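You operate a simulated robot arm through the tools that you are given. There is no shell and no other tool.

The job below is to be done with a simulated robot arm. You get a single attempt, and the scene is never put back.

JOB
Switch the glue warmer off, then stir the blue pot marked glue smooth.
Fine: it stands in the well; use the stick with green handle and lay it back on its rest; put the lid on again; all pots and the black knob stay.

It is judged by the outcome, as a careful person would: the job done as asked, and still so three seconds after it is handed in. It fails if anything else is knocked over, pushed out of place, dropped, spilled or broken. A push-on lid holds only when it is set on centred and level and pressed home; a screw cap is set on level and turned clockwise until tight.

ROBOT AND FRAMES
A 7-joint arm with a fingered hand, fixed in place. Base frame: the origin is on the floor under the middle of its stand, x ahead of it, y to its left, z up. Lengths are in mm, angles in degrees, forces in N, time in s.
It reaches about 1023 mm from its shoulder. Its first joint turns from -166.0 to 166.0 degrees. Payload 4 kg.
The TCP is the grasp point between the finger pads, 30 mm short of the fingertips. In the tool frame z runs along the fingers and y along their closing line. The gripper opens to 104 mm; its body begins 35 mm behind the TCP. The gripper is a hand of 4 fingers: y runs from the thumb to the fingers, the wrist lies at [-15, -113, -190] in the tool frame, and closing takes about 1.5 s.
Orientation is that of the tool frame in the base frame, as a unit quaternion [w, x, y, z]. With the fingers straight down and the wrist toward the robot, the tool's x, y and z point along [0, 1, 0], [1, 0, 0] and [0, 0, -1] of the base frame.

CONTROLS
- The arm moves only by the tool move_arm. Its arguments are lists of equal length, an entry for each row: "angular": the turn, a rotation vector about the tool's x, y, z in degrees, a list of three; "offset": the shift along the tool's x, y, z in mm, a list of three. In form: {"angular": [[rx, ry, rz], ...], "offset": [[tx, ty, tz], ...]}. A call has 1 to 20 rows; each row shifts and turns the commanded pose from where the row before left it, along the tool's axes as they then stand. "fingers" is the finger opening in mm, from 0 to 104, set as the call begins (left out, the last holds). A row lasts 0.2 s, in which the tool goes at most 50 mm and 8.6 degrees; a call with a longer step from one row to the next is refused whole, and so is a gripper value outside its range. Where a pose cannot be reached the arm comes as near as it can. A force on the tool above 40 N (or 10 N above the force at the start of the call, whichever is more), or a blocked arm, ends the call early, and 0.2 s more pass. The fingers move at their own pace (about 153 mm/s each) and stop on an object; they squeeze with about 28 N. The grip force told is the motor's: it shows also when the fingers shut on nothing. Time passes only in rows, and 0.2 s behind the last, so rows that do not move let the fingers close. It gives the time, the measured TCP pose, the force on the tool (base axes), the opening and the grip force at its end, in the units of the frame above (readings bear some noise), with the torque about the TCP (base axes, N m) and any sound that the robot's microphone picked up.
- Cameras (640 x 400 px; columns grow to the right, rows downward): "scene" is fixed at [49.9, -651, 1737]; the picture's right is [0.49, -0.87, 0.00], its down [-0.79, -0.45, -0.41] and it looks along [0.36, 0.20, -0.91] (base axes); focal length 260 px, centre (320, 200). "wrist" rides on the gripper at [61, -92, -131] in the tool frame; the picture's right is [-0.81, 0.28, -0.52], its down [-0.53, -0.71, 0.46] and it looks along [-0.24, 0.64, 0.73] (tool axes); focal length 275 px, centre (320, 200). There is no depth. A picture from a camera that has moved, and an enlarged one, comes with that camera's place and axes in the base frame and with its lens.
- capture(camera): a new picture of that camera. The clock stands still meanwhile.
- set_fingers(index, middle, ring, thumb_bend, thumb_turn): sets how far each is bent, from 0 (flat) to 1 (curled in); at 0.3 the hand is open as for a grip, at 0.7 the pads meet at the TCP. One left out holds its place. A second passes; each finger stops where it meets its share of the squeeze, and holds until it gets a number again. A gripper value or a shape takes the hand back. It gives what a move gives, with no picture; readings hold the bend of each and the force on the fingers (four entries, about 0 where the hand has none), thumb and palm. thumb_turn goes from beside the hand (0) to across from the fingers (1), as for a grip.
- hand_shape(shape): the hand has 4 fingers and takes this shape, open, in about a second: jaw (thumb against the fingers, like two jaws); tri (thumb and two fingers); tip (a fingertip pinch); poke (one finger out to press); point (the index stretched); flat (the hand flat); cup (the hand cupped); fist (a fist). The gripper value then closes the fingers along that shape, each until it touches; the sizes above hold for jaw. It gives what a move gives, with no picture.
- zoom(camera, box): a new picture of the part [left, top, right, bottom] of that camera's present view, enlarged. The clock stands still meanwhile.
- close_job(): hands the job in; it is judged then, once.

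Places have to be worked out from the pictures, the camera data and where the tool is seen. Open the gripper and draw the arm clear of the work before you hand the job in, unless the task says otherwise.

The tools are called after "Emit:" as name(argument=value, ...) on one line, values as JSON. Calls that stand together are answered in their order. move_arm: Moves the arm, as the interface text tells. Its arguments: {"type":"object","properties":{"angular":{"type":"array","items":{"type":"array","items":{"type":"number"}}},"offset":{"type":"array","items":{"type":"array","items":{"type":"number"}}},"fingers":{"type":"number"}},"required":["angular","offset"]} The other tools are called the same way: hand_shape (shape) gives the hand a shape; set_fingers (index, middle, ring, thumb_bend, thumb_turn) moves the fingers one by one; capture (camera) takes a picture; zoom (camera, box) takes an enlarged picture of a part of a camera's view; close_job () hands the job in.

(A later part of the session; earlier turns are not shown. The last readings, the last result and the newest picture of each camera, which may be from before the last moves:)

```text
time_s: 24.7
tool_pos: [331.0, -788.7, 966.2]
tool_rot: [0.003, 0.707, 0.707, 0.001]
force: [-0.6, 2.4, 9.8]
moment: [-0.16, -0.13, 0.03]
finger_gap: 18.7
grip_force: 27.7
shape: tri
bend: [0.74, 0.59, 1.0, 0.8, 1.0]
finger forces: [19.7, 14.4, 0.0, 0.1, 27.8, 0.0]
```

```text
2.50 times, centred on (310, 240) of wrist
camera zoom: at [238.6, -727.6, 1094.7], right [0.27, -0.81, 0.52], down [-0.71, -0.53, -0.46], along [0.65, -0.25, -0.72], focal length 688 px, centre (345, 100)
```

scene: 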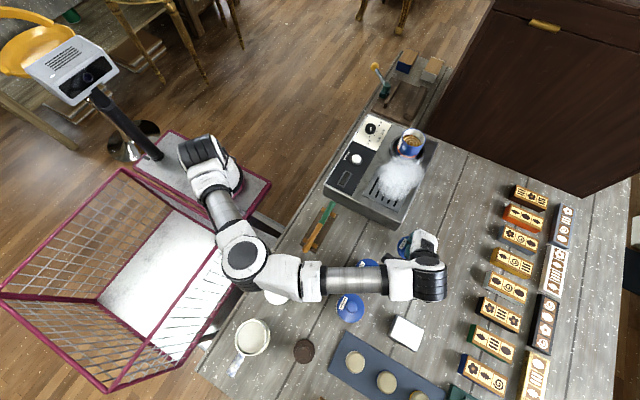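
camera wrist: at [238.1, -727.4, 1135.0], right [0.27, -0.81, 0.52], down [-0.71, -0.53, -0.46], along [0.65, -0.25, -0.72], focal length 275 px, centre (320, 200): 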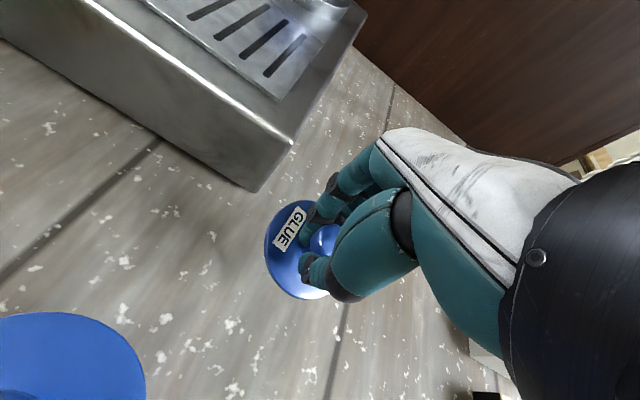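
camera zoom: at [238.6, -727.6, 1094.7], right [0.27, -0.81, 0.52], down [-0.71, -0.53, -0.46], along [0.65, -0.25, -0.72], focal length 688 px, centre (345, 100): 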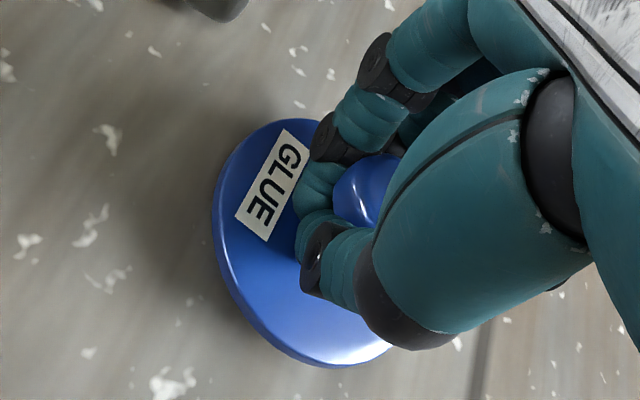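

The lid is on the table (10 N upward). I open the fingers and then lift straight up.

Emit:
move_arm(angular=[[0, 0, 0], [0, 0, 0], [0, 0, 0], [0, 0, 0], [0, 0, 0]], offset=[[0, 0, -1], [0, 0, 0], [0, 0, 0], [0, 0, 0], [0, 0, 0]], fingers=80)

Emit:
zoom(camera="wrist", box=[200, 140, 420, 340])

```text
time_s: 25.9
tool_pos: [331.8, -790.4, 965.8]
tool_rot: [0.002, 0.707, 0.707, 0.001]
force: [0.8, -0.2, -0.9]
moment: [0.01, -0.01, -0.03]
finger_gap: 79.6
grip_force: 0.1
shape: tri
bend: [0.26, 0.35, 0.99, 0.53, 0.99]
finger forces: [0.0, 0.0, 0.1, 0.1, 0.0, 0.0]
```

```text
2.00 times, centred on (310, 240) of wrist
camera zoom: at [238.5, -728.1, 1095.0], right [0.27, -0.81, 0.52], down [-0.71, -0.53, -0.46], along [0.65, -0.25, -0.72], focal length 551 px, centre (340, 120)
```

zoom: 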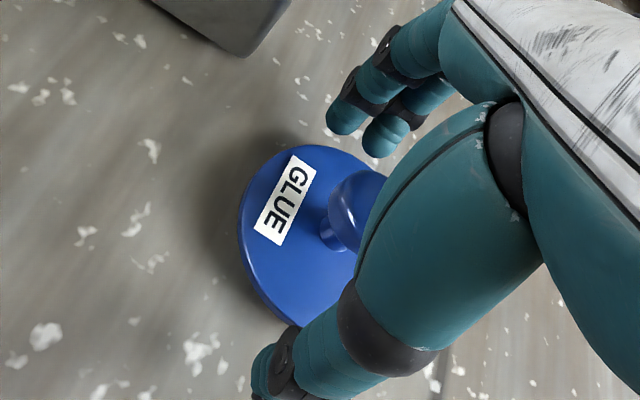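

The lid lies flat and the fingers are free. I raise the hand well clear and look again.

Emit:
move_arm(angular=[[0, 0, 0], [0, 0, 0], [0, 0, 0], [0, 0, 0], [0, 0, 0], [0, 0, 0], [0, 0, 0], [0, 0, 0]], offset=[[0, 0, -20], [0, 0, -40], [0, 0, -40], [0, 0, -40], [0, 0, -40], [18, 0, -35], [36, 0, -20], [36, 0, -10]])

Emit:
capture(camera="wrist")

Emit:
capture(camera="scene")

```text
time_s: 27.7
tool_pos: [330.3, -698.9, 1211.2]
tool_rot: [0.002, 0.707, 0.708, 0.001]
force: [0.2, -1.0, -0.4]
moment: [0.0, 0.01, 0.03]
finger_gap: 79.7
grip_force: 0.1
shape: tri
bend: [0.26, 0.35, 0.99, 0.53, 0.99]
finger forces: [0.0, 0.1, 0.0, 0.0, 0.0, 0.1]
```

```text
taken
camera wrist: at [237.4, -637.6, 1340.4], right [0.27, -0.81, 0.52], down [-0.71, -0.53, -0.46], along [0.65, -0.24, -0.72], focal length 275 px, centre (320, 200)
```

wrist: 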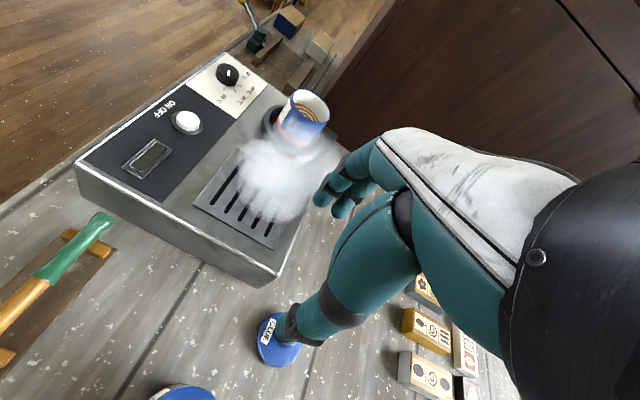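

```text
taken
```

scene: 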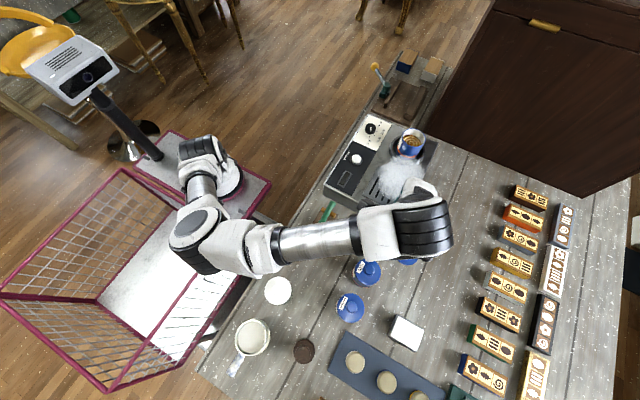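

The lid is set down flat at about (330,-790). Now I rotate the hand 90° about its axis so that it can close across the stick (which lies along x), then move above the handle.

Emit:
move_arm(angular=[[0, 0, 8.2], [0, 0, 8.2], [0, 0, 8.2], [0, 0, 8.2], [0, 0, 8.2], [0, 0, 8.2], [0, 0, 8.2], [0, 0, 8.2], [0, 0, 8.2], [0, 0, 8.2], [0, 0, 8]], offset=[[0, 0, 0], [0, 0, 0], [0, 0, 0], [0, 0, 0], [0, 0, 0], [0, 0, 0], [0, 0, 0], [0, 0, 0], [0, 0, 0], [0, 0, 0], [0, 0, 0]])

Emit:
move_arm(angular=[[0, 0, 0], [0, 0, 0], [0, 0, 0], [0, 0, 0], [0, 0, 0]], offset=[[4, -36, 15], [4, -36, 15], [4, -36, 15], [4, -36, 15], [4, -36, 15]])

Emit:
capture(camera="wrist")

Emit:
capture(camera="scene")

```text
time_s: 30.1
tool_pos: [328.2, -699.3, 1211.4]
tool_rot: [0.002, 1.0, 0.0, 0.003]
force: [0.3, -0.7, -0.4]
moment: [0.01, 0.0, -0.02]
finger_gap: 79.8
grip_force: 0.1
shape: tri
bend: [0.26, 0.35, 0.99, 0.53, 0.99]
finger forces: [0.0, 0.1, 0.0, 0.1, 0.1, 0.0]
```

```text
time_s: 31.3
tool_pos: [350.4, -519.7, 1134.8]
tool_rot: [0.002, 1.0, 0.0, 0.003]
force: [0.7, -0.6, 0.3]
moment: [-0.01, 0.01, -0.06]
finger_gap: 79.9
grip_force: 0.1
shape: tri
bend: [0.26, 0.35, 0.99, 0.53, 0.99]
finger forces: [0.1, 0.0, 0.0, 0.0, 0.0, 0.0]
```

```text
taken
camera wrist: at [410.7, -427.0, 1264.3], right [-0.81, -0.27, 0.51], down [-0.53, 0.71, -0.46], along [-0.24, -0.65, -0.72], focal length 275 px, centre (320, 200)
```

wrist: 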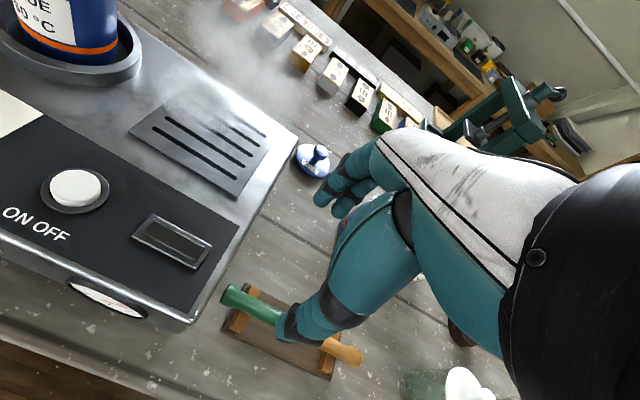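

```text
taken
```

scene: 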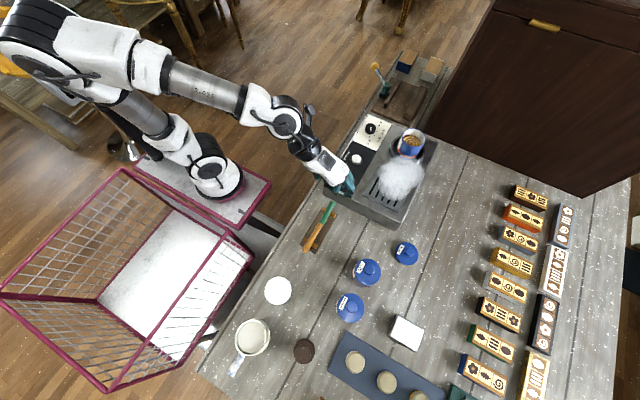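

Hand is now over the stick with the right orientation. I zoom in on the stick and rest from both cameras.

Emit:
zoom(camera="wrist", box=[200, 260, 400, 400])

Emit:
zoom(camera="scene", box=[290, 160, 370, 260])

Emit:
zoom(camera="scene", box=[380, 120, 440, 280])

```text
2.86 times, centred on (300, 330) of wrist
camera zoom: at [410.7, -427.0, 1264.3], right [-0.81, -0.27, 0.51], down [-0.53, 0.71, -0.46], along [-0.24, -0.65, -0.72], focal length 786 px, centre (377, -171)
```

zoom: 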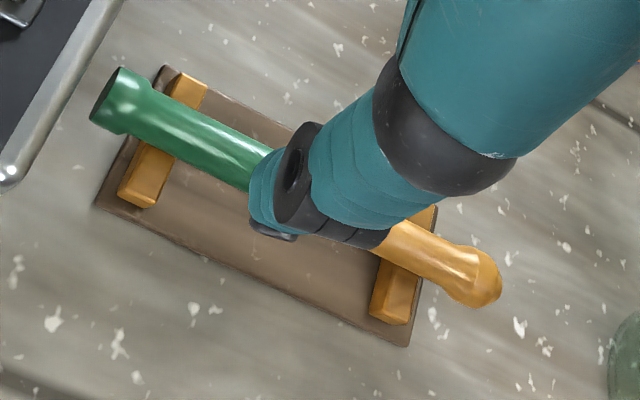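

```text
4.00 times, centred on (330, 210) of scene
camera zoom: at [49.9, -651.0, 1737.0], right [0.49, -0.87, 0.0], down [-0.79, -0.45, -0.41], along [0.36, 0.2, -0.91], focal length 1040 px, centre (280, 160)
```

zoom: 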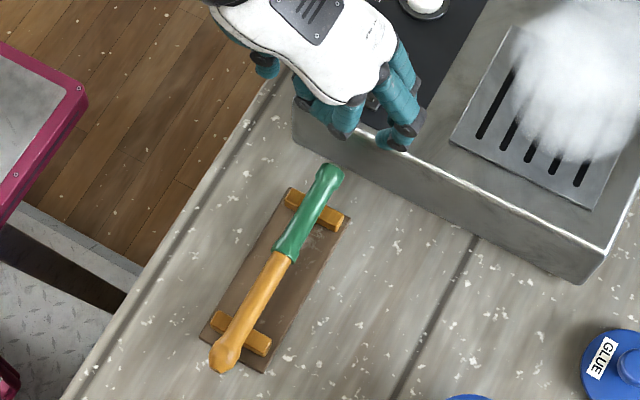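

```text
2.50 times, centred on (410, 200) of scene
camera zoom: at [49.9, -651.0, 1737.0], right [0.49, -0.87, 0.0], down [-0.79, -0.45, -0.41], along [0.36, 0.2, -0.91], focal length 650 px, centre (95, 200)
```

zoom: 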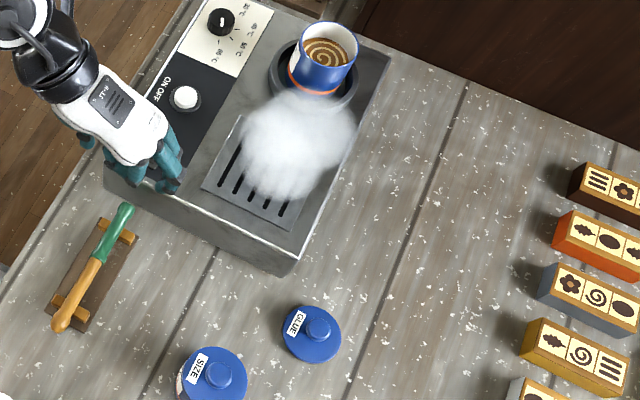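

The stick runs from x≈183 to 369 at y≈-519, centre height z≈956; its handle is free between the boundary (x≈288) and the front crosspiece (x≈333). I move above x≈314 and lower to just above the stick.

Emit:
move_arm(angular=[[0, 0, 0], [0, 0, 0], [0, 0, 0], [0, 0, 0], [0, 0, 0]], offset=[[-18, -2, 20], [-18.5, -1.7, 25], [0, 0, 30], [0, 0, 30], [0, 0, 20]])

Emit:
zoom(camera="wrist", box=[200, 160, 420, 380])

Emit:
zoom(camera="scene", box=[290, 160, 370, 260])

```text
time_s: 32.5
tool_pos: [313.8, -514.9, 1009.4]
tool_rot: [0.001, 1.0, 0.0, 0.002]
force: [0.5, 0.0, 0.3]
moment: [0.0, 0.0, 0.02]
finger_gap: 79.9
grip_force: 0.0
shape: tri
bend: [0.26, 0.35, 0.99, 0.53, 0.99]
finger forces: [0.0, 0.0, 0.1, 0.1, 0.0, 0.1]
```

```text
1.82 times, centred on (310, 270) of wrist
camera zoom: at [374.4, -423.0, 1139.0], right [-0.81, -0.27, 0.51], down [-0.53, 0.71, -0.46], along [-0.24, -0.65, -0.72], focal length 500 px, centre (338, 73)
```

zoom: 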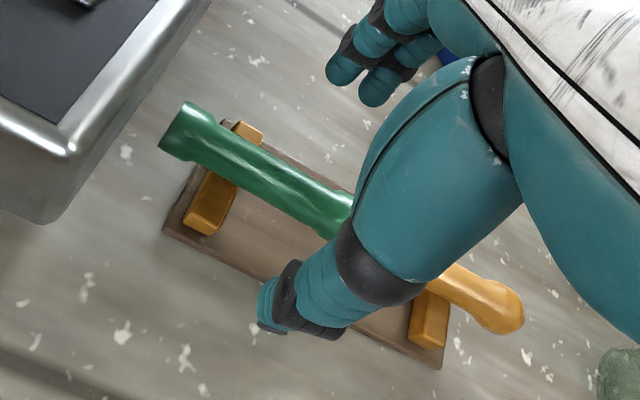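

```text
4.00 times, centred on (330, 210) of scene
camera zoom: at [49.9, -651.0, 1737.0], right [0.49, -0.87, 0.0], down [-0.79, -0.45, -0.41], along [0.36, 0.2, -0.91], focal length 1040 px, centre (280, 160)
```

zoom: 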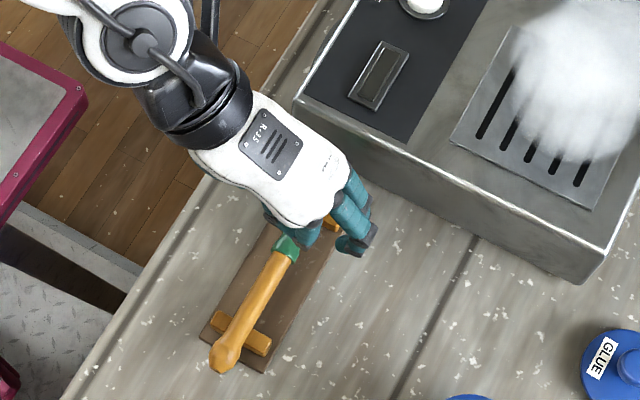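

The open fingers fit between the crosspiece and the handle's end of green. I adjust 2 mm, lower to TCP z≈972 and check before closing.

Emit:
move_arm(angular=[[0, 0, 0], [0, 0, 0], [0, 0, 0], [0, 0, 0]], offset=[[-2, 2, 12], [0, 0, 12], [0, 0, 8], [0, 0, 5]])

Emit:
zoom(camera="wrist", box=[200, 160, 420, 380])

Emit:
zoom(camera="scene", box=[290, 160, 370, 260])

```text
time_s: 33.5
tool_pos: [311.9, -517.9, 992.2]
tool_rot: [0.001, 1.0, -0.001, 0.002]
force: [0.1, -0.1, 0.3]
moment: [0.0, -0.02, -0.01]
finger_gap: 79.8
grip_force: 0.0
shape: tri
bend: [0.26, 0.35, 0.99, 0.53, 0.99]
finger forces: [0.1, 0.0, 0.0, 0.0, 0.0, 0.0]
out of reach, approached as far as the arm can: row 1, 2, 3
```

```text
1.82 times, centred on (310, 270) of wrist
camera zoom: at [372.4, -426.6, 1122.3], right [-0.81, -0.27, 0.51], down [-0.53, 0.71, -0.46], along [-0.24, -0.65, -0.72], focal length 500 px, centre (338, 73)
```

zoom: 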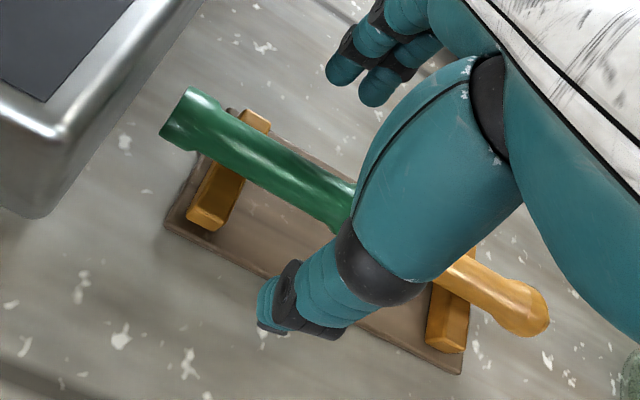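

```text
4.00 times, centred on (330, 210) of scene
camera zoom: at [49.9, -651.0, 1737.0], right [0.49, -0.87, 0.0], down [-0.79, -0.45, -0.41], along [0.36, 0.2, -0.91], focal length 1040 px, centre (280, 160)
```

zoom: 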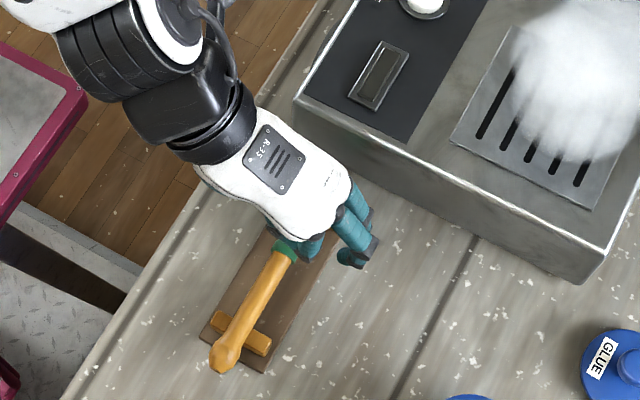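

The arm reported reach trouble and stopped at z=992. I try lowering further in small steps to see whether it follows.

Emit:
move_arm(angular=[[0, 0, 0], [0, 0, 0], [0, 0, 0], [0, 0, 0]], offset=[[0, 0, 5], [0, 0, 5], [0, 0, 5], [0, 0, 0]])

```text
time_s: 34.5
tool_pos: [312.4, -518.8, 977.4]
tool_rot: [0.001, 1.0, 0.0, 0.003]
force: [0.1, -0.6, -0.1]
moment: [-0.03, 0.06, -0.01]
finger_gap: 79.8
grip_force: 0.1
shape: tri
bend: [0.26, 0.35, 0.99, 0.53, 0.99]
finger forces: [0.0, 0.0, 0.1, 0.0, 0.0, 0.0]
```

It follows now. I go down 5 mm more to z≈972 and look.

Emit:
move_arm(angular=[[0, 0, 0], [0, 0, 0], [0, 0, 0]], offset=[[0, -1, 2.5], [0, -1, 2.5], [0, 0, 0]])

Emit:
zoom(camera="wrist", box=[200, 160, 420, 380])

Emit:
zoom(camera="scene", box=[300, 190, 350, 250])

```text
time_s: 35.3
tool_pos: [311.8, -516.1, 972.4]
tool_rot: [0.002, 1.0, 0.001, 0.002]
force: [0.6, -0.1, -0.4]
moment: [-0.01, -0.01, 0.04]
finger_gap: 80.1
grip_force: 0.1
shape: tri
bend: [0.26, 0.35, 0.99, 0.53, 0.99]
finger forces: [0.0, 0.1, 0.0, 0.0, 0.0, 0.0]
```

```text
1.82 times, centred on (310, 270) of wrist
camera zoom: at [372.4, -424.5, 1102.2], right [-0.81, -0.27, 0.51], down [-0.53, 0.71, -0.46], along [-0.24, -0.65, -0.72], focal length 500 px, centre (338, 73)
```

zoom: 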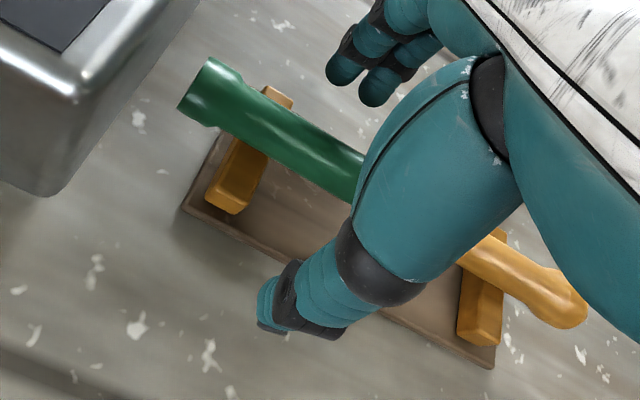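

```text
6.67 times, centred on (325, 220) of scene
camera zoom: at [49.9, -651.0, 1737.0], right [0.49, -0.87, 0.0], down [-0.79, -0.45, -0.41], along [0.36, 0.2, -0.91], focal length 1734 px, centre (287, 67)
```

zoom: 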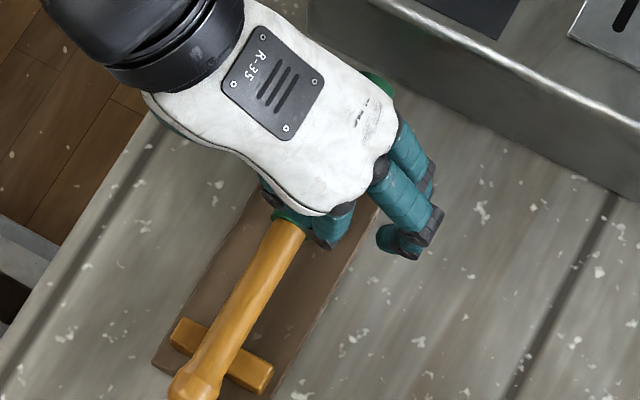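

The fingers straddle the handle, with no contact forces. I close the grip now.

Emit:
move_arm(angular=[[0, 0, 0], [0, 0, 0], [0, 0, 0], [0, 0, 0], [0, 0, 0], [0, 0, 0], [0, 0, 0], [0, 0, 0]], offset=[[0, 0, 0], [0, 0, 0], [0, 0, 0], [0, 0, 0], [0, 0, 0], [0, 0, 0], [0, 0, 0], [0, 0, 0]], fingers=0)

Emit:
zoom(camera="wrist", box=[200, 160, 420, 380])

Emit:
zoom(camera="scene", box=[300, 190, 350, 250])

```text
time_s: 37.1
tool_pos: [311.1, -516.3, 972.6]
tool_rot: [0.001, 1.0, 0.0, 0.002]
force: [0.6, -0.1, -1.2]
moment: [-0.01, -0.04, 0.01]
finger_gap: 16.3
grip_force: 28.2
shape: tri
bend: [0.73, 0.61, 1.0, 0.74, 1.0]
finger forces: [12.6, 12.5, 0.0, 0.0, 25.2, 0.0]
```

```text
1.82 times, centred on (310, 270) of wrist
camera zoom: at [372.4, -424.5, 1102.2], right [-0.81, -0.27, 0.51], down [-0.53, 0.71, -0.46], along [-0.24, -0.65, -0.72], focal length 500 px, centre (338, 73)
```

zoom: 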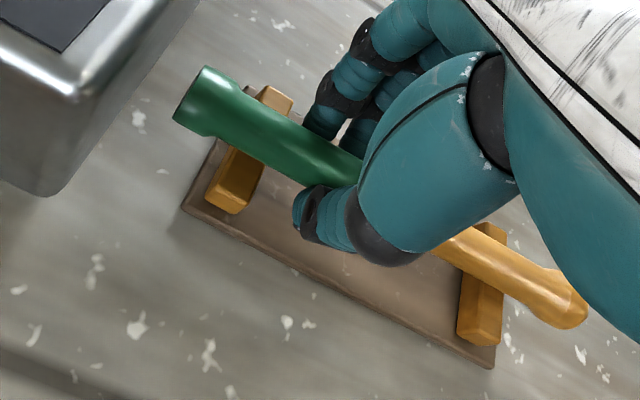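

```text
6.67 times, centred on (325, 220) of scene
camera zoom: at [49.9, -651.0, 1737.0], right [0.49, -0.87, 0.0], down [-0.79, -0.45, -0.41], along [0.36, 0.2, -0.91], focal length 1734 px, centre (287, 67)
```

zoom: 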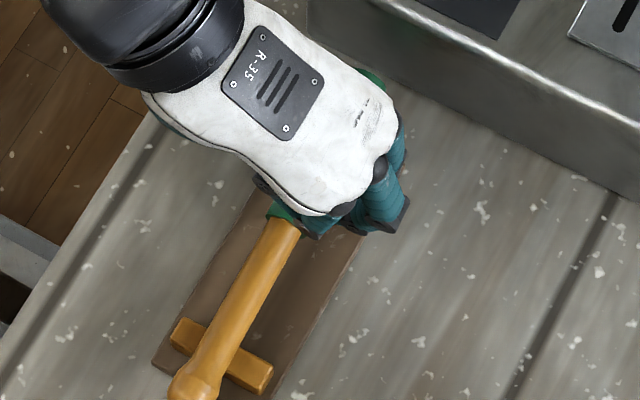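

The handle is gripped firmly (25 N). I lift straight up and check the stick's attitude.

Emit:
move_arm(angular=[[0, 0, 0], [0, 0, 0], [0, 0, 0], [0, 0, 0], [0, 0, 0], [0, 0, 0], [0, 0, 0]], offset=[[0, 0, -5], [0, 0, -20], [0, 0, -35], [0, 0, -40], [0, 0, -40], [0, 0, -40], [0, 0, -40]])

Emit:
capture(camera="wrist")

Emit:
capture(camera="scene")

```text
time_s: 38.7
tool_pos: [305.5, -517.6, 1166.6]
tool_rot: [0.0, 1.0, 0.0, 0.002]
force: [0.7, 0.0, -0.9]
moment: [-0.01, 0.01, -0.01]
finger_gap: 16.3
grip_force: 27.5
shape: tri
bend: [0.73, 0.61, 1.0, 0.74, 1.0]
finger forces: [12.8, 12.4, 0.0, 0.1, 25.2, 0.0]
out of reach, approached as far as the arm can: row 2, 3
```

```text
taken
camera wrist: at [366.2, -426.5, 1296.7], right [-0.81, -0.27, 0.51], down [-0.53, 0.71, -0.46], along [-0.24, -0.65, -0.72], focal length 275 px, centre (320, 200)
```

wrist: 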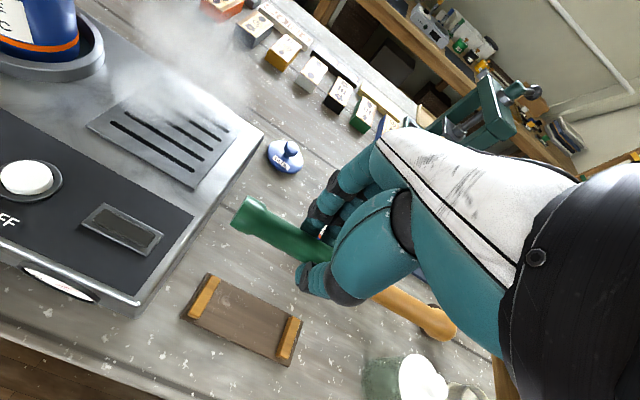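

```text
taken
```

scene: 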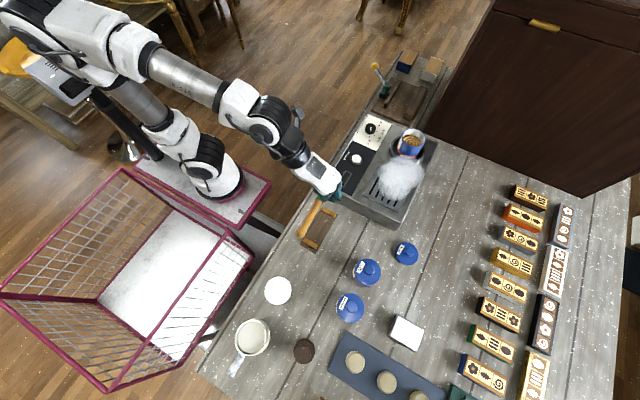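

The stick is held level and the rest is empty. I move forward and up over the warmer, then tip the hand 90° so the stick's wooden end points down.

Emit:
move_arm(angular=[[0, 0, 0], [0, 0, 0], [0, 0, 0], [0, 0, 0], [0, 0, 0]], offset=[[29, 8.4, -19], [29, 8.4, -19], [29, 8.4, -19], [29, 8.4, -19], [29, 8.4, -19]])

Emit:
move_arm(angular=[[0, 8.2, 0], [0, 8.2, 0], [0, 8.2, 0], [0, 8.2, 0], [0, 8.2, 0], [0, 8.2, 0]], offset=[[0, 0, 0], [0, 0, 0], [0, 0, 0], [0, 0, 0], [0, 0, 0], [0, 0, 0]])

Emit:
capture(camera="scene")

Emit:
capture(camera="wrist")

```text
time_s: 39.9
tool_pos: [451.4, -559.2, 1262.9]
tool_rot: [0.001, 1.0, 0.0, 0.002]
force: [-0.3, 0.4, -1.3]
moment: [-0.02, -0.02, 0.01]
finger_gap: 16.1
grip_force: 27.7
shape: tri
bend: [0.73, 0.61, 1.0, 0.74, 1.0]
finger forces: [12.8, 12.4, 0.1, 0.1, 25.1, 0.0]
```

```text
time_s: 41.3
tool_pos: [451.1, -559.7, 1261.6]
tool_rot: [0.001, 0.908, 0.0, 0.419]
force: [-0.1, -0.4, -0.5]
moment: [0.01, 0.0, 0.01]
finger_gap: 16.2
grip_force: 28.1
shape: tri
bend: [0.73, 0.61, 1.0, 0.74, 1.0]
finger forces: [12.7, 12.5, 0.0, 0.0, 25.1, 0.0]
```

```text
taken
```

scene: 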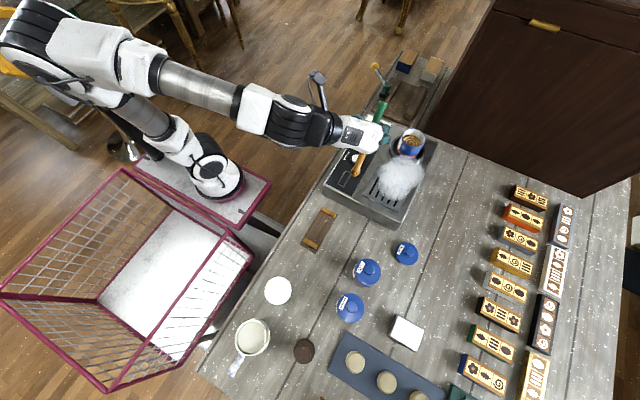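

```text
taken
camera wrist: at [391.8, -467.1, 1392.8], right [-0.92, -0.28, -0.28], down [0.0, 0.71, -0.7], along [0.39, -0.65, -0.65], focal length 275 px, centre (320, 200)
```

wrist: 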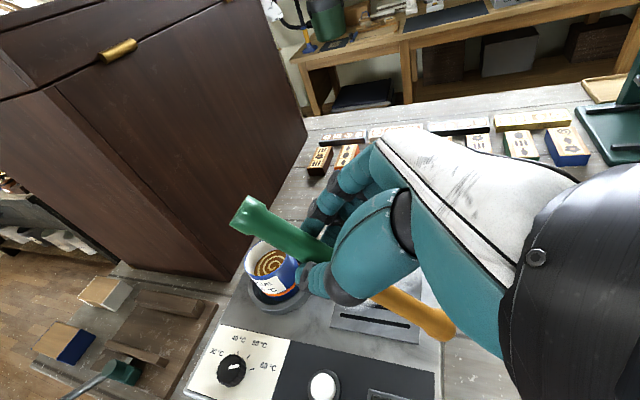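

The stick is tipping the right way. I finish the rotation to vertical.

Emit:
move_arm(angular=[[0, 8.2, 0], [0, 8.2, 0], [0, 8.2, 0], [0, 8.2, 0], [0, 8.0, 0]], offset=[[0, 0, 0], [0, 0, 0], [0, 0, 0], [0, 0, 0], [0, 0, 0]])

Emit:
capture(camera="scene")

Emit:
capture(camera="wrist")

```text
time_s: 42.5
tool_pos: [450.4, -559.0, 1262.3]
tool_rot: [0.001, 0.706, 0.001, 0.708]
force: [0.2, 1.1, -0.4]
moment: [0.0, 0.02, -0.02]
finger_gap: 16.0
grip_force: 27.8
shape: tri
bend: [0.73, 0.61, 1.0, 0.74, 1.0]
finger forces: [12.7, 12.6, 0.0, 0.0, 25.3, 0.1]
```

```text
taken
```

scene: 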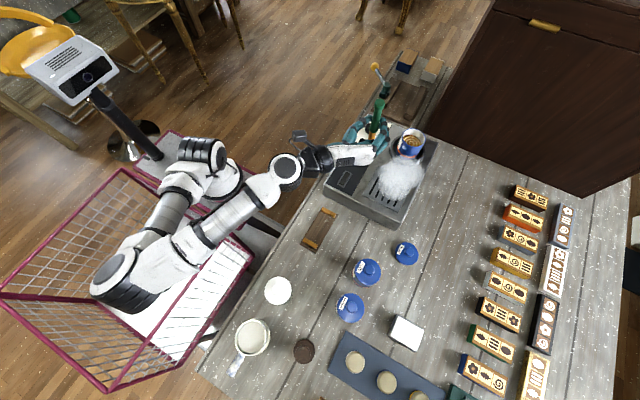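

```text
taken
camera wrist: at [320.3, -467.4, 1322.2], right [-0.51, -0.28, -0.81], down [0.46, 0.71, -0.53], along [0.73, -0.65, -0.24], focal length 275 px, centre (320, 200)
```

wrist: 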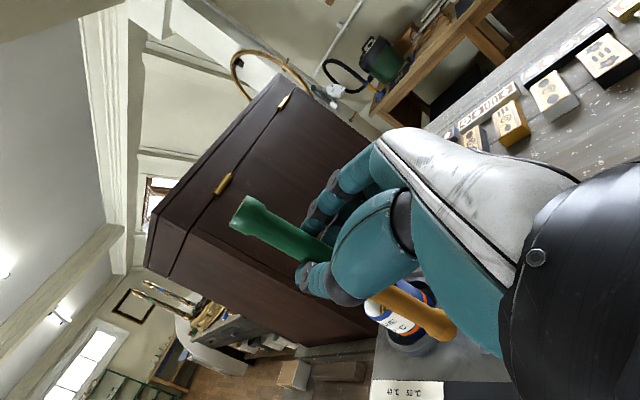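

The stick hangs vertical, its wooden tip about 122 mm below and 18 mm ahead of the TCP. I move it over the glue pot with the tip still above the rim.

Emit:
move_arm(angular=[[0, 0, 0], [0, 0, 0], [0, 0, 0], [0, 0, 0], [0, 0, 0]], offset=[[-4, 18.1, 31.9], [-4, 18.1, 31.9], [-4, 18.1, 31.9], [-4, 18.1, 31.9], [-4, 18.1, 31.9]])

Emit:
capture(camera="wrist")

Emit:
zoom(camera="scene", box=[350, 60, 470, 200])

```text
time_s: 43.7
tool_pos: [610.4, -650.7, 1243.6]
tool_rot: [0.002, 0.705, 0.0, 0.709]
force: [-0.2, 0.1, -0.7]
moment: [0.03, 0.03, 0.01]
finger_gap: 15.9
grip_force: 27.7
shape: tri
bend: [0.73, 0.61, 1.0, 0.74, 1.0]
finger forces: [12.7, 12.5, 0.0, 0.0, 25.3, 0.0]
```

```text
taken
camera wrist: at [479.3, -558.1, 1303.8], right [-0.51, -0.28, -0.81], down [0.46, 0.71, -0.53], along [0.73, -0.65, -0.24], focal length 275 px, centre (320, 200)
```

wrist: 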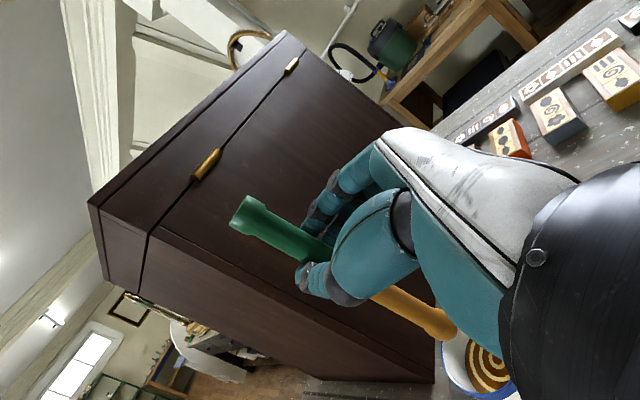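

```text
2.86 times, centred on (410, 130) of scene
camera zoom: at [49.9, -651.0, 1737.0], right [0.49, -0.87, 0.0], down [-0.79, -0.45, -0.41], along [0.36, 0.2, -0.91], focal length 743 px, centre (63, 400)
```

zoom: 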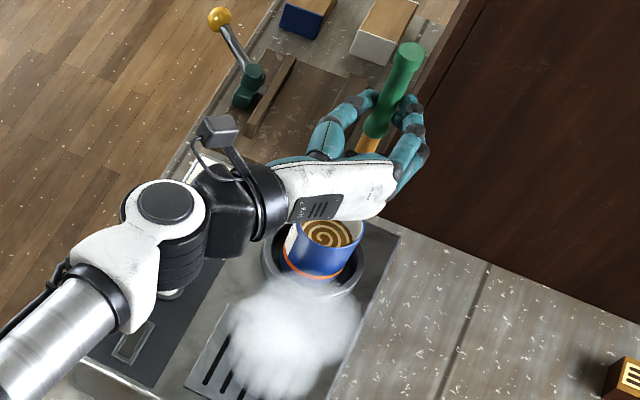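

I zoom on the tip and the pot opening to check the alignment before lowering.

Emit:
zoom(camera="wrist", box=[380, 260, 580, 400])

Emit:
zoom(camera="scene", box=[385, 70, 445, 160])

```text
2.86 times, centred on (480, 330) of wrist
camera zoom: at [479.3, -558.1, 1303.8], right [-0.51, -0.28, -0.81], down [0.46, 0.71, -0.53], along [0.73, -0.65, -0.24], focal length 786 px, centre (-137, -171)
```

zoom: 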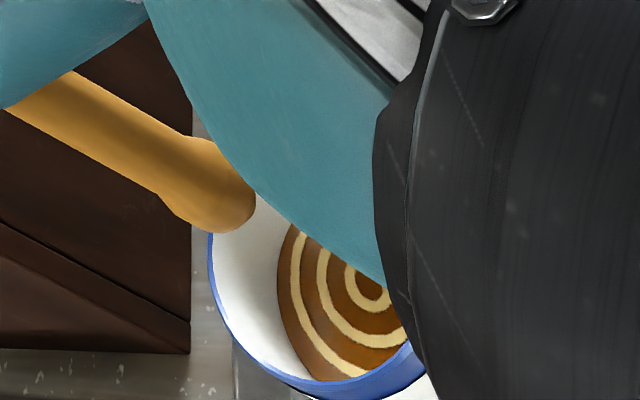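

```text
4.44 times, centred on (415, 115) of scene
camera zoom: at [49.9, -651.0, 1737.0], right [0.49, -0.87, 0.0], down [-0.79, -0.45, -0.41], along [0.36, 0.2, -0.91], focal length 1156 px, centre (-102, 578)
```

zoom: 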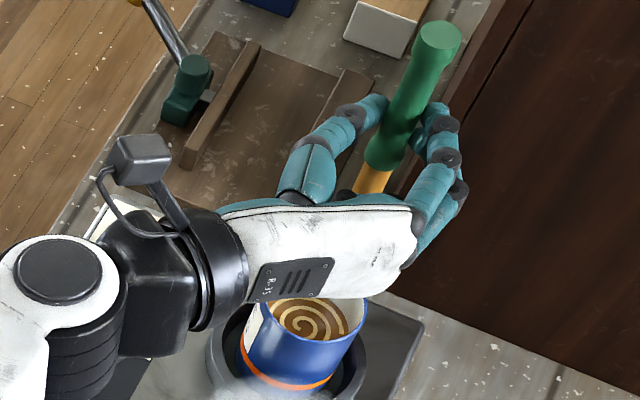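

The stick tip (≈628,-652) lines up with the pot centre (≈628,-651). I lower the stick into the opening in stages.

Emit:
move_arm(angular=[[0, 0, 0], [0, 0, 0], [0, 0, 0], [0, 0, 0]], offset=[[-12, 0, 0], [-12, 0, 0], [-12, 0, 0], [-8, 0, 0]])

Emit:
zoom(camera="wrist", box=[340, 220, 540, 360])

Emit:
zoom(camera="scene", box=[370, 70, 450, 170])

```text
time_s: 44.7
tool_pos: [611.4, -649.9, 1199.8]
tool_rot: [0.0, 0.704, 0.0, 0.71]
force: [-0.5, -0.1, -0.3]
moment: [-0.02, 0.03, -0.01]
finger_gap: 16.3
grip_force: 28.0
shape: tri
bend: [0.73, 0.61, 1.0, 0.74, 1.0]
finger forces: [12.7, 12.5, 0.0, 0.0, 25.3, 0.0]
```

```text
2.86 times, centred on (440, 290) of wrist
camera zoom: at [479.8, -558.3, 1259.2], right [-0.51, -0.28, -0.81], down [0.46, 0.71, -0.53], along [0.73, -0.65, -0.24], focal length 786 px, centre (-23, -57)
```

zoom: 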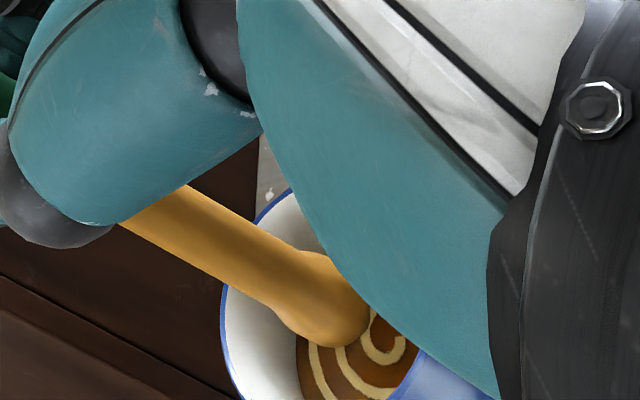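

```text
4.00 times, centred on (410, 120) of scene
camera zoom: at [49.9, -651.0, 1737.0], right [0.49, -0.87, 0.0], down [-0.79, -0.45, -0.41], along [0.36, 0.2, -0.91], focal length 1040 px, centre (-40, 520)
```

zoom: 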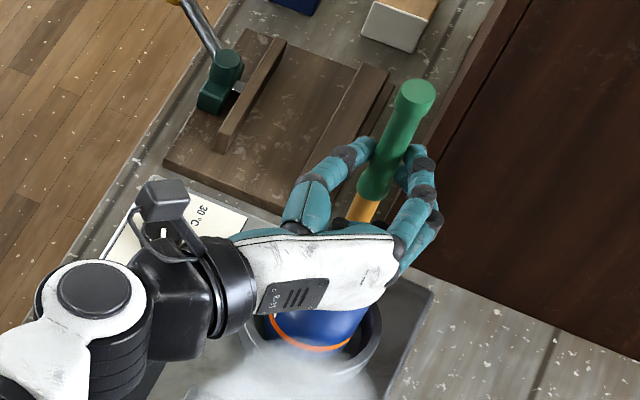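

The tip is inside the pot opening just above the glue. I continue down 20 mm, watching force.

Emit:
move_arm(angular=[[0, 0, 0], [0, 0, 0], [0, 0, 0], [0, 0, 0]], offset=[[-6, 0, 0], [-6, 0, 0], [-5, 0, 0], [-5, 0, 0]])

Emit:
zoom(camera="wrist", box=[340, 200, 540, 340])

Emit:
zoom(camera="scene", box=[370, 70, 450, 170])

```text
time_s: 45.7
tool_pos: [610.5, -650.4, 1178.4]
tool_rot: [0.001, 0.705, 0.001, 0.709]
force: [0.3, 0.2, -0.9]
moment: [0.0, 0.03, 0.03]
finger_gap: 16.2
grip_force: 28.3
shape: tri
bend: [0.73, 0.61, 1.0, 0.74, 1.0]
finger forces: [12.7, 12.5, 0.0, 0.0, 25.4, 0.0]
```

```text
2.86 times, centred on (440, 270) of wrist
camera zoom: at [480.3, -558.4, 1237.3], right [-0.51, -0.28, -0.81], down [0.46, 0.71, -0.53], along [0.73, -0.65, -0.24], focal length 786 px, centre (-23, 0)
```

zoom: 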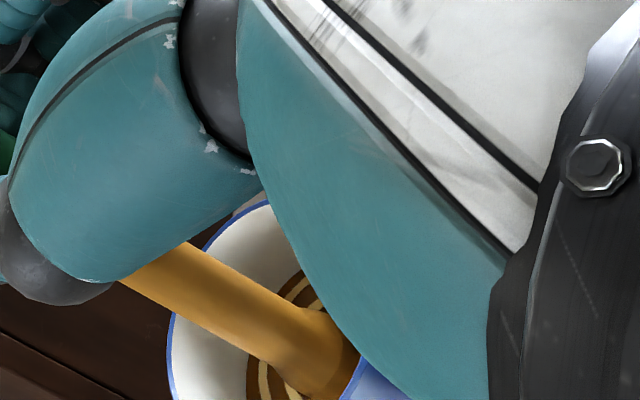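

```text
4.00 times, centred on (410, 120) of scene
camera zoom: at [49.9, -651.0, 1737.0], right [0.49, -0.87, 0.0], down [-0.79, -0.45, -0.41], along [0.36, 0.2, -0.91], focal length 1040 px, centre (-40, 520)
```

zoom: 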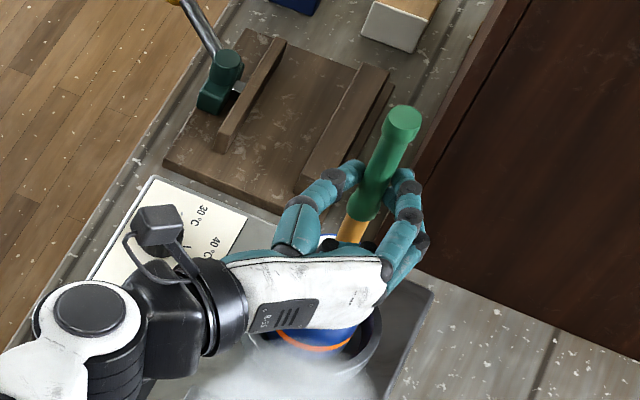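

The tip is entering the glue with no force on the tool. I lower another 14 mm carefully.

Emit:
move_arm(angular=[[0, 0, 0], [0, 0, 0], [0, 0, 0], [0, 0, 0]], offset=[[-4, 0, 0], [-4, 0, 0], [-3, 0, 0], [-3, 0, 0]])

Emit:
capture(camera="wrist")

Emit:
zoom(camera="scene", box=[370, 70, 450, 170])

```text
time_s: 46.7
tool_pos: [610.6, -651.1, 1163.9]
tool_rot: [0.001, 0.705, 0.001, 0.709]
force: [0.2, 0.0, -0.8]
moment: [-0.01, 0.0, 0.01]
finger_gap: 16.3
grip_force: 28.3
shape: tri
bend: [0.73, 0.61, 1.0, 0.74, 1.0]
finger forces: [12.7, 12.5, 0.0, 0.1, 25.3, 0.1]
```

```text
taken
camera wrist: at [480.0, -558.4, 1223.3], right [-0.51, -0.28, -0.81], down [0.46, 0.71, -0.53], along [0.73, -0.65, -0.24], focal length 275 px, centre (320, 200)
```

wrist: 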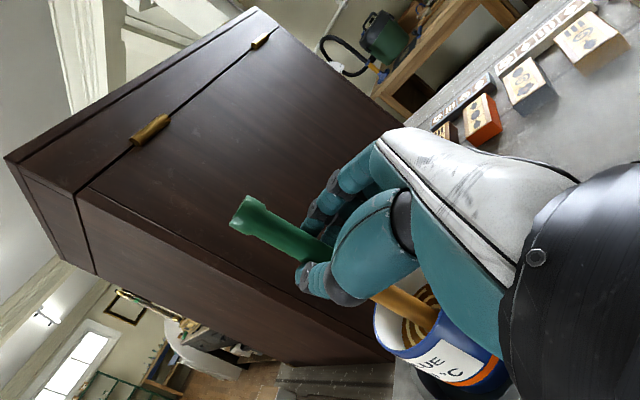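

```text
4.00 times, centred on (410, 120) of scene
camera zoom: at [49.9, -651.0, 1737.0], right [0.49, -0.87, 0.0], down [-0.79, -0.45, -0.41], along [0.36, 0.2, -0.91], focal length 1040 px, centre (-40, 520)
```

zoom: 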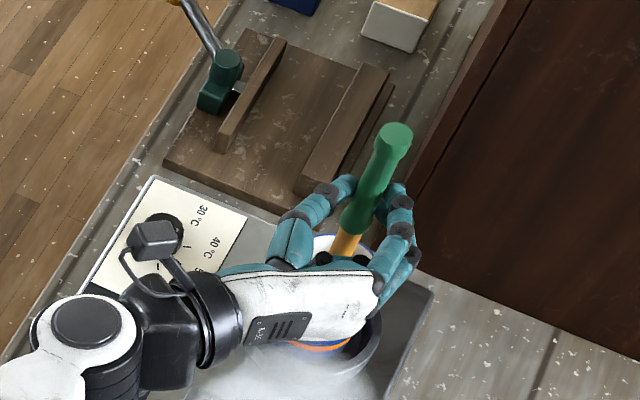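

I zoom in on the stick in the pot to judge centring and depth.

Emit:
zoom(camera="wrist", box=[350, 260, 520, 400])

```text
2.86 times, centred on (435, 330) of wrist
camera zoom: at [480.0, -558.4, 1223.3], right [-0.51, -0.28, -0.81], down [0.46, 0.71, -0.53], along [0.73, -0.65, -0.24], focal length 786 px, centre (-9, -171)
```

zoom: 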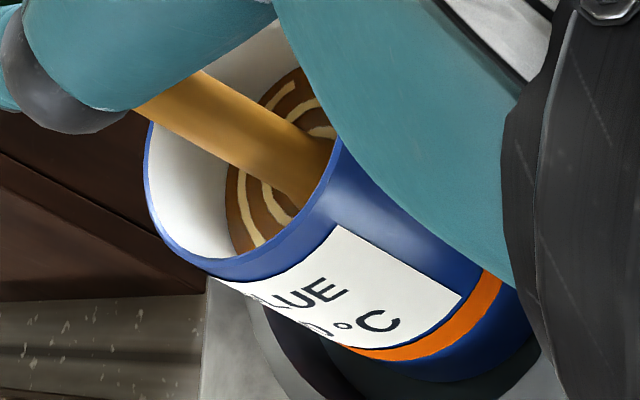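

The stick is about 25 mm deep in the glue and centred. I start stirring: one circle of 12 mm radius, watching the force.

Emit:
move_arm(angular=[[0, 0, 0], [0, 0, 0], [0, 0, 0], [0, 0, 0], [0, 0, 0], [0, 0, 0], [0, 0, 0], [0, 0, 0], [0, 0, 0], [0, 0, 0], [0, 0, 0], [0, 0, 0], [0, 0, 0], [0, 0, 0]], offset=[[0, 0, 6], [0, 0, 6], [0, -6, -1.61], [0, -4.39, -4.39], [0, -1.61, -6], [0, 1.61, -6], [0, 4.39, -4.39], [0, 6, -1.61], [0, 6, 1.61], [0, 4.39, 4.39], [0, 1.61, 6], [0, -1.61, 6], [0, -4.39, 4.39], [0, -6, 1.61]])

Emit:
zoom(camera="wrist", box=[350, 260, 520, 400])

Emit:
zoom(camera="scene", box=[370, 70, 450, 170])

```text
time_s: 49.7
tool_pos: [622.5, -650.6, 1163.0]
tool_rot: [0.001, 0.706, 0.001, 0.709]
force: [0.6, 0.7, -0.8]
moment: [-0.01, -0.02, -0.03]
finger_gap: 16.0
grip_force: 28.0
shape: tri
bend: [0.73, 0.61, 1.0, 0.74, 1.0]
finger forces: [12.7, 12.4, 0.1, 0.0, 25.3, 0.0]
```

```text
2.86 times, centred on (435, 330) of wrist
camera zoom: at [492.4, -558.4, 1223.2], right [-0.51, -0.28, -0.81], down [0.46, 0.71, -0.53], along [0.73, -0.65, -0.24], focal length 786 px, centre (-9, -171)
```

zoom: 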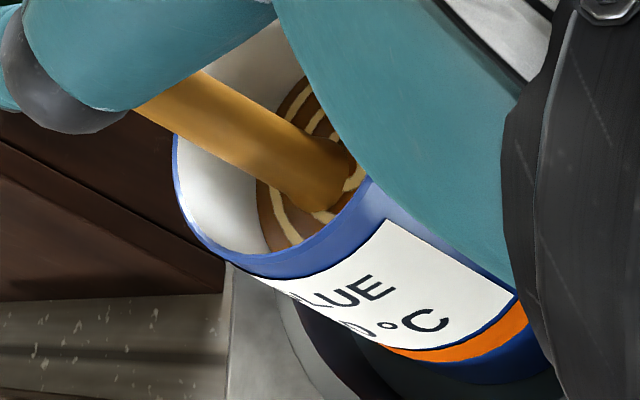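

```text
4.00 times, centred on (410, 120) of scene
camera zoom: at [49.9, -651.0, 1737.0], right [0.49, -0.87, 0.0], down [-0.79, -0.45, -0.41], along [0.36, 0.2, -0.91], focal length 1040 px, centre (-40, 520)
```

zoom: 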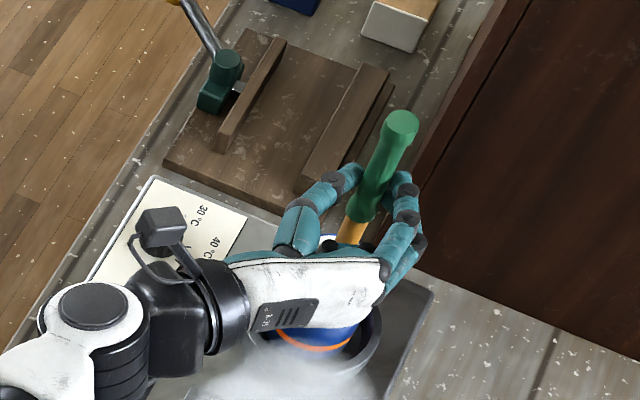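

No force, but the wooden ball is only half immersed – the glue level is lower than I assumed. I return to centre and go about 14 mm deeper.

Emit:
move_arm(angular=[[0, 0, 0], [0, 0, 0], [0, 0, 0], [0, 0, 0], [0, 0, 0]], offset=[[0, 0, -6], [0, 0, -6], [-5, 0, 0], [-5, 0, 0], [-4, 0, 0]])

Emit:
capture(camera="wrist")

Emit:
zoom(camera="wrist", box=[350, 240, 520, 380])

Emit:
zoom(camera="scene", box=[370, 70, 450, 170])

```text
time_s: 50.9
tool_pos: [611.5, -651.3, 1149.8]
tool_rot: [0.002, 0.705, 0.001, 0.709]
force: [0.3, -0.3, -0.4]
moment: [-0.01, 0.04, 0.02]
finger_gap: 16.4
grip_force: 27.9
shape: tri
bend: [0.73, 0.61, 1.0, 0.74, 1.0]
finger forces: [12.6, 12.7, 0.0, 0.0, 25.3, 0.0]
```

```text
taken
camera wrist: at [480.4, -558.5, 1209.4], right [-0.51, -0.28, -0.81], down [0.46, 0.71, -0.53], along [0.73, -0.64, -0.24], focal length 275 px, centre (320, 200)
```

wrist: 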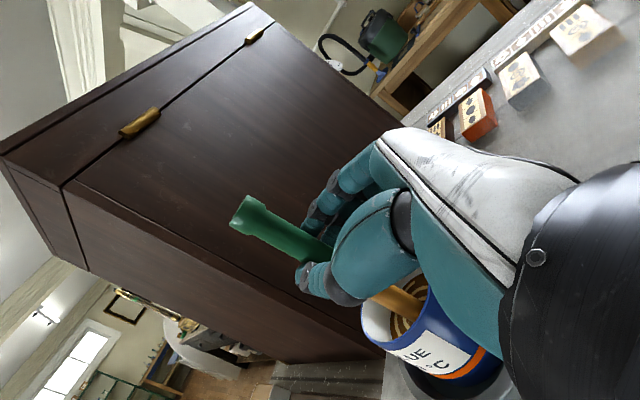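

```text
2.86 times, centred on (435, 310) of wrist
camera zoom: at [480.4, -558.5, 1209.4], right [-0.51, -0.28, -0.81], down [0.46, 0.71, -0.53], along [0.73, -0.64, -0.24], focal length 786 px, centre (-9, -114)
```

zoom: 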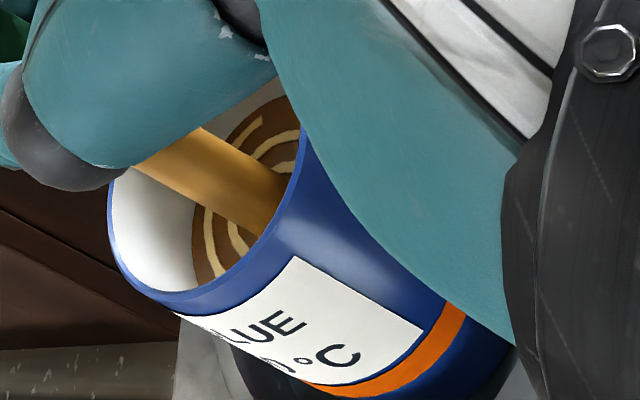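

```text
4.00 times, centred on (410, 120) of scene
camera zoom: at [49.9, -651.0, 1737.0], right [0.49, -0.87, 0.0], down [-0.79, -0.45, -0.41], along [0.36, 0.2, -0.91], focal length 1040 px, centre (-40, 520)
```

zoom: 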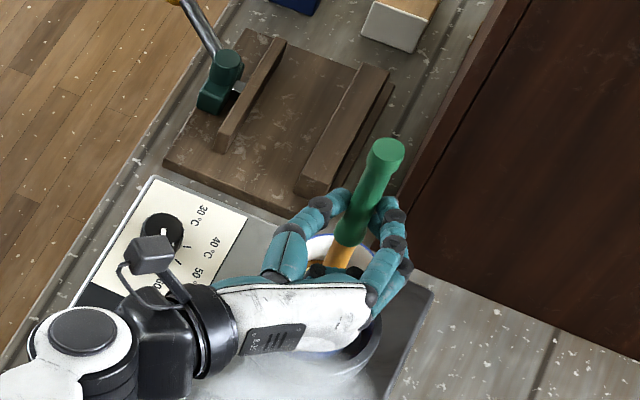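

The tip is now properly submerged with no contact force. I stir with a 12 mm radius, about 1.5 turns, then look at the swirl.

Emit:
move_arm(angular=[[0, 0, 0], [0, 0, 0], [0, 0, 0], [0, 0, 0], [0, 0, 0], [0, 0, 0], [0, 0, 0], [0, 0, 0], [0, 0, 0], [0, 0, 0], [0, 0, 0], [0, 0, 0], [0, 0, 0], [0, 0, 0], [0, 0, 0], [0, 0, 0], [0, 0, 0], [0, 0, 0], [0, 0, 0], [0, 0, 0]], offset=[[0, 0, 6], [0, 0, 6], [0, -6, -1.61], [0, -4.39, -4.39], [0, -1.61, -6], [0, 1.61, -6], [0, 4.39, -4.39], [0, 6, -1.61], [0, 6, 1.61], [0, 4.39, 4.39], [0, 1.61, 6], [0, -1.61, 6], [0, -4.39, 4.39], [0, -6, 1.61], [0, -6, -1.61], [0, -4.39, -4.39], [0, -1.61, -6], [0, 1.61, -6], [0, 4.39, -4.39], [0, 6, -1.61]])

Emit:
zoom(camera="wrist", box=[350, 240, 520, 380])

```text
time_s: 55.1
tool_pos: [597.6, -650.2, 1149.8]
tool_rot: [0.001, 0.705, 0.0, 0.709]
force: [-0.7, -0.3, -0.6]
moment: [-0.01, 0.02, -0.01]
finger_gap: 16.1
grip_force: 28.0
shape: tri
bend: [0.73, 0.61, 1.0, 0.74, 1.0]
finger forces: [12.6, 12.7, 0.0, 0.1, 25.3, 0.0]
```

```text
2.86 times, centred on (435, 310) of wrist
camera zoom: at [467.7, -558.3, 1209.0], right [-0.51, -0.28, -0.81], down [0.46, 0.71, -0.53], along [0.73, -0.65, -0.24], focal length 786 px, centre (-9, -114)
```

zoom: 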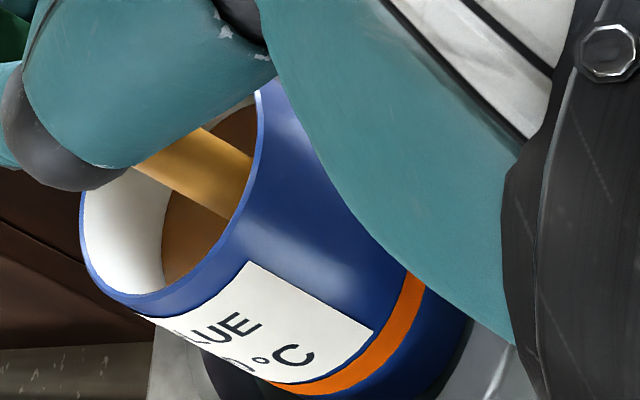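

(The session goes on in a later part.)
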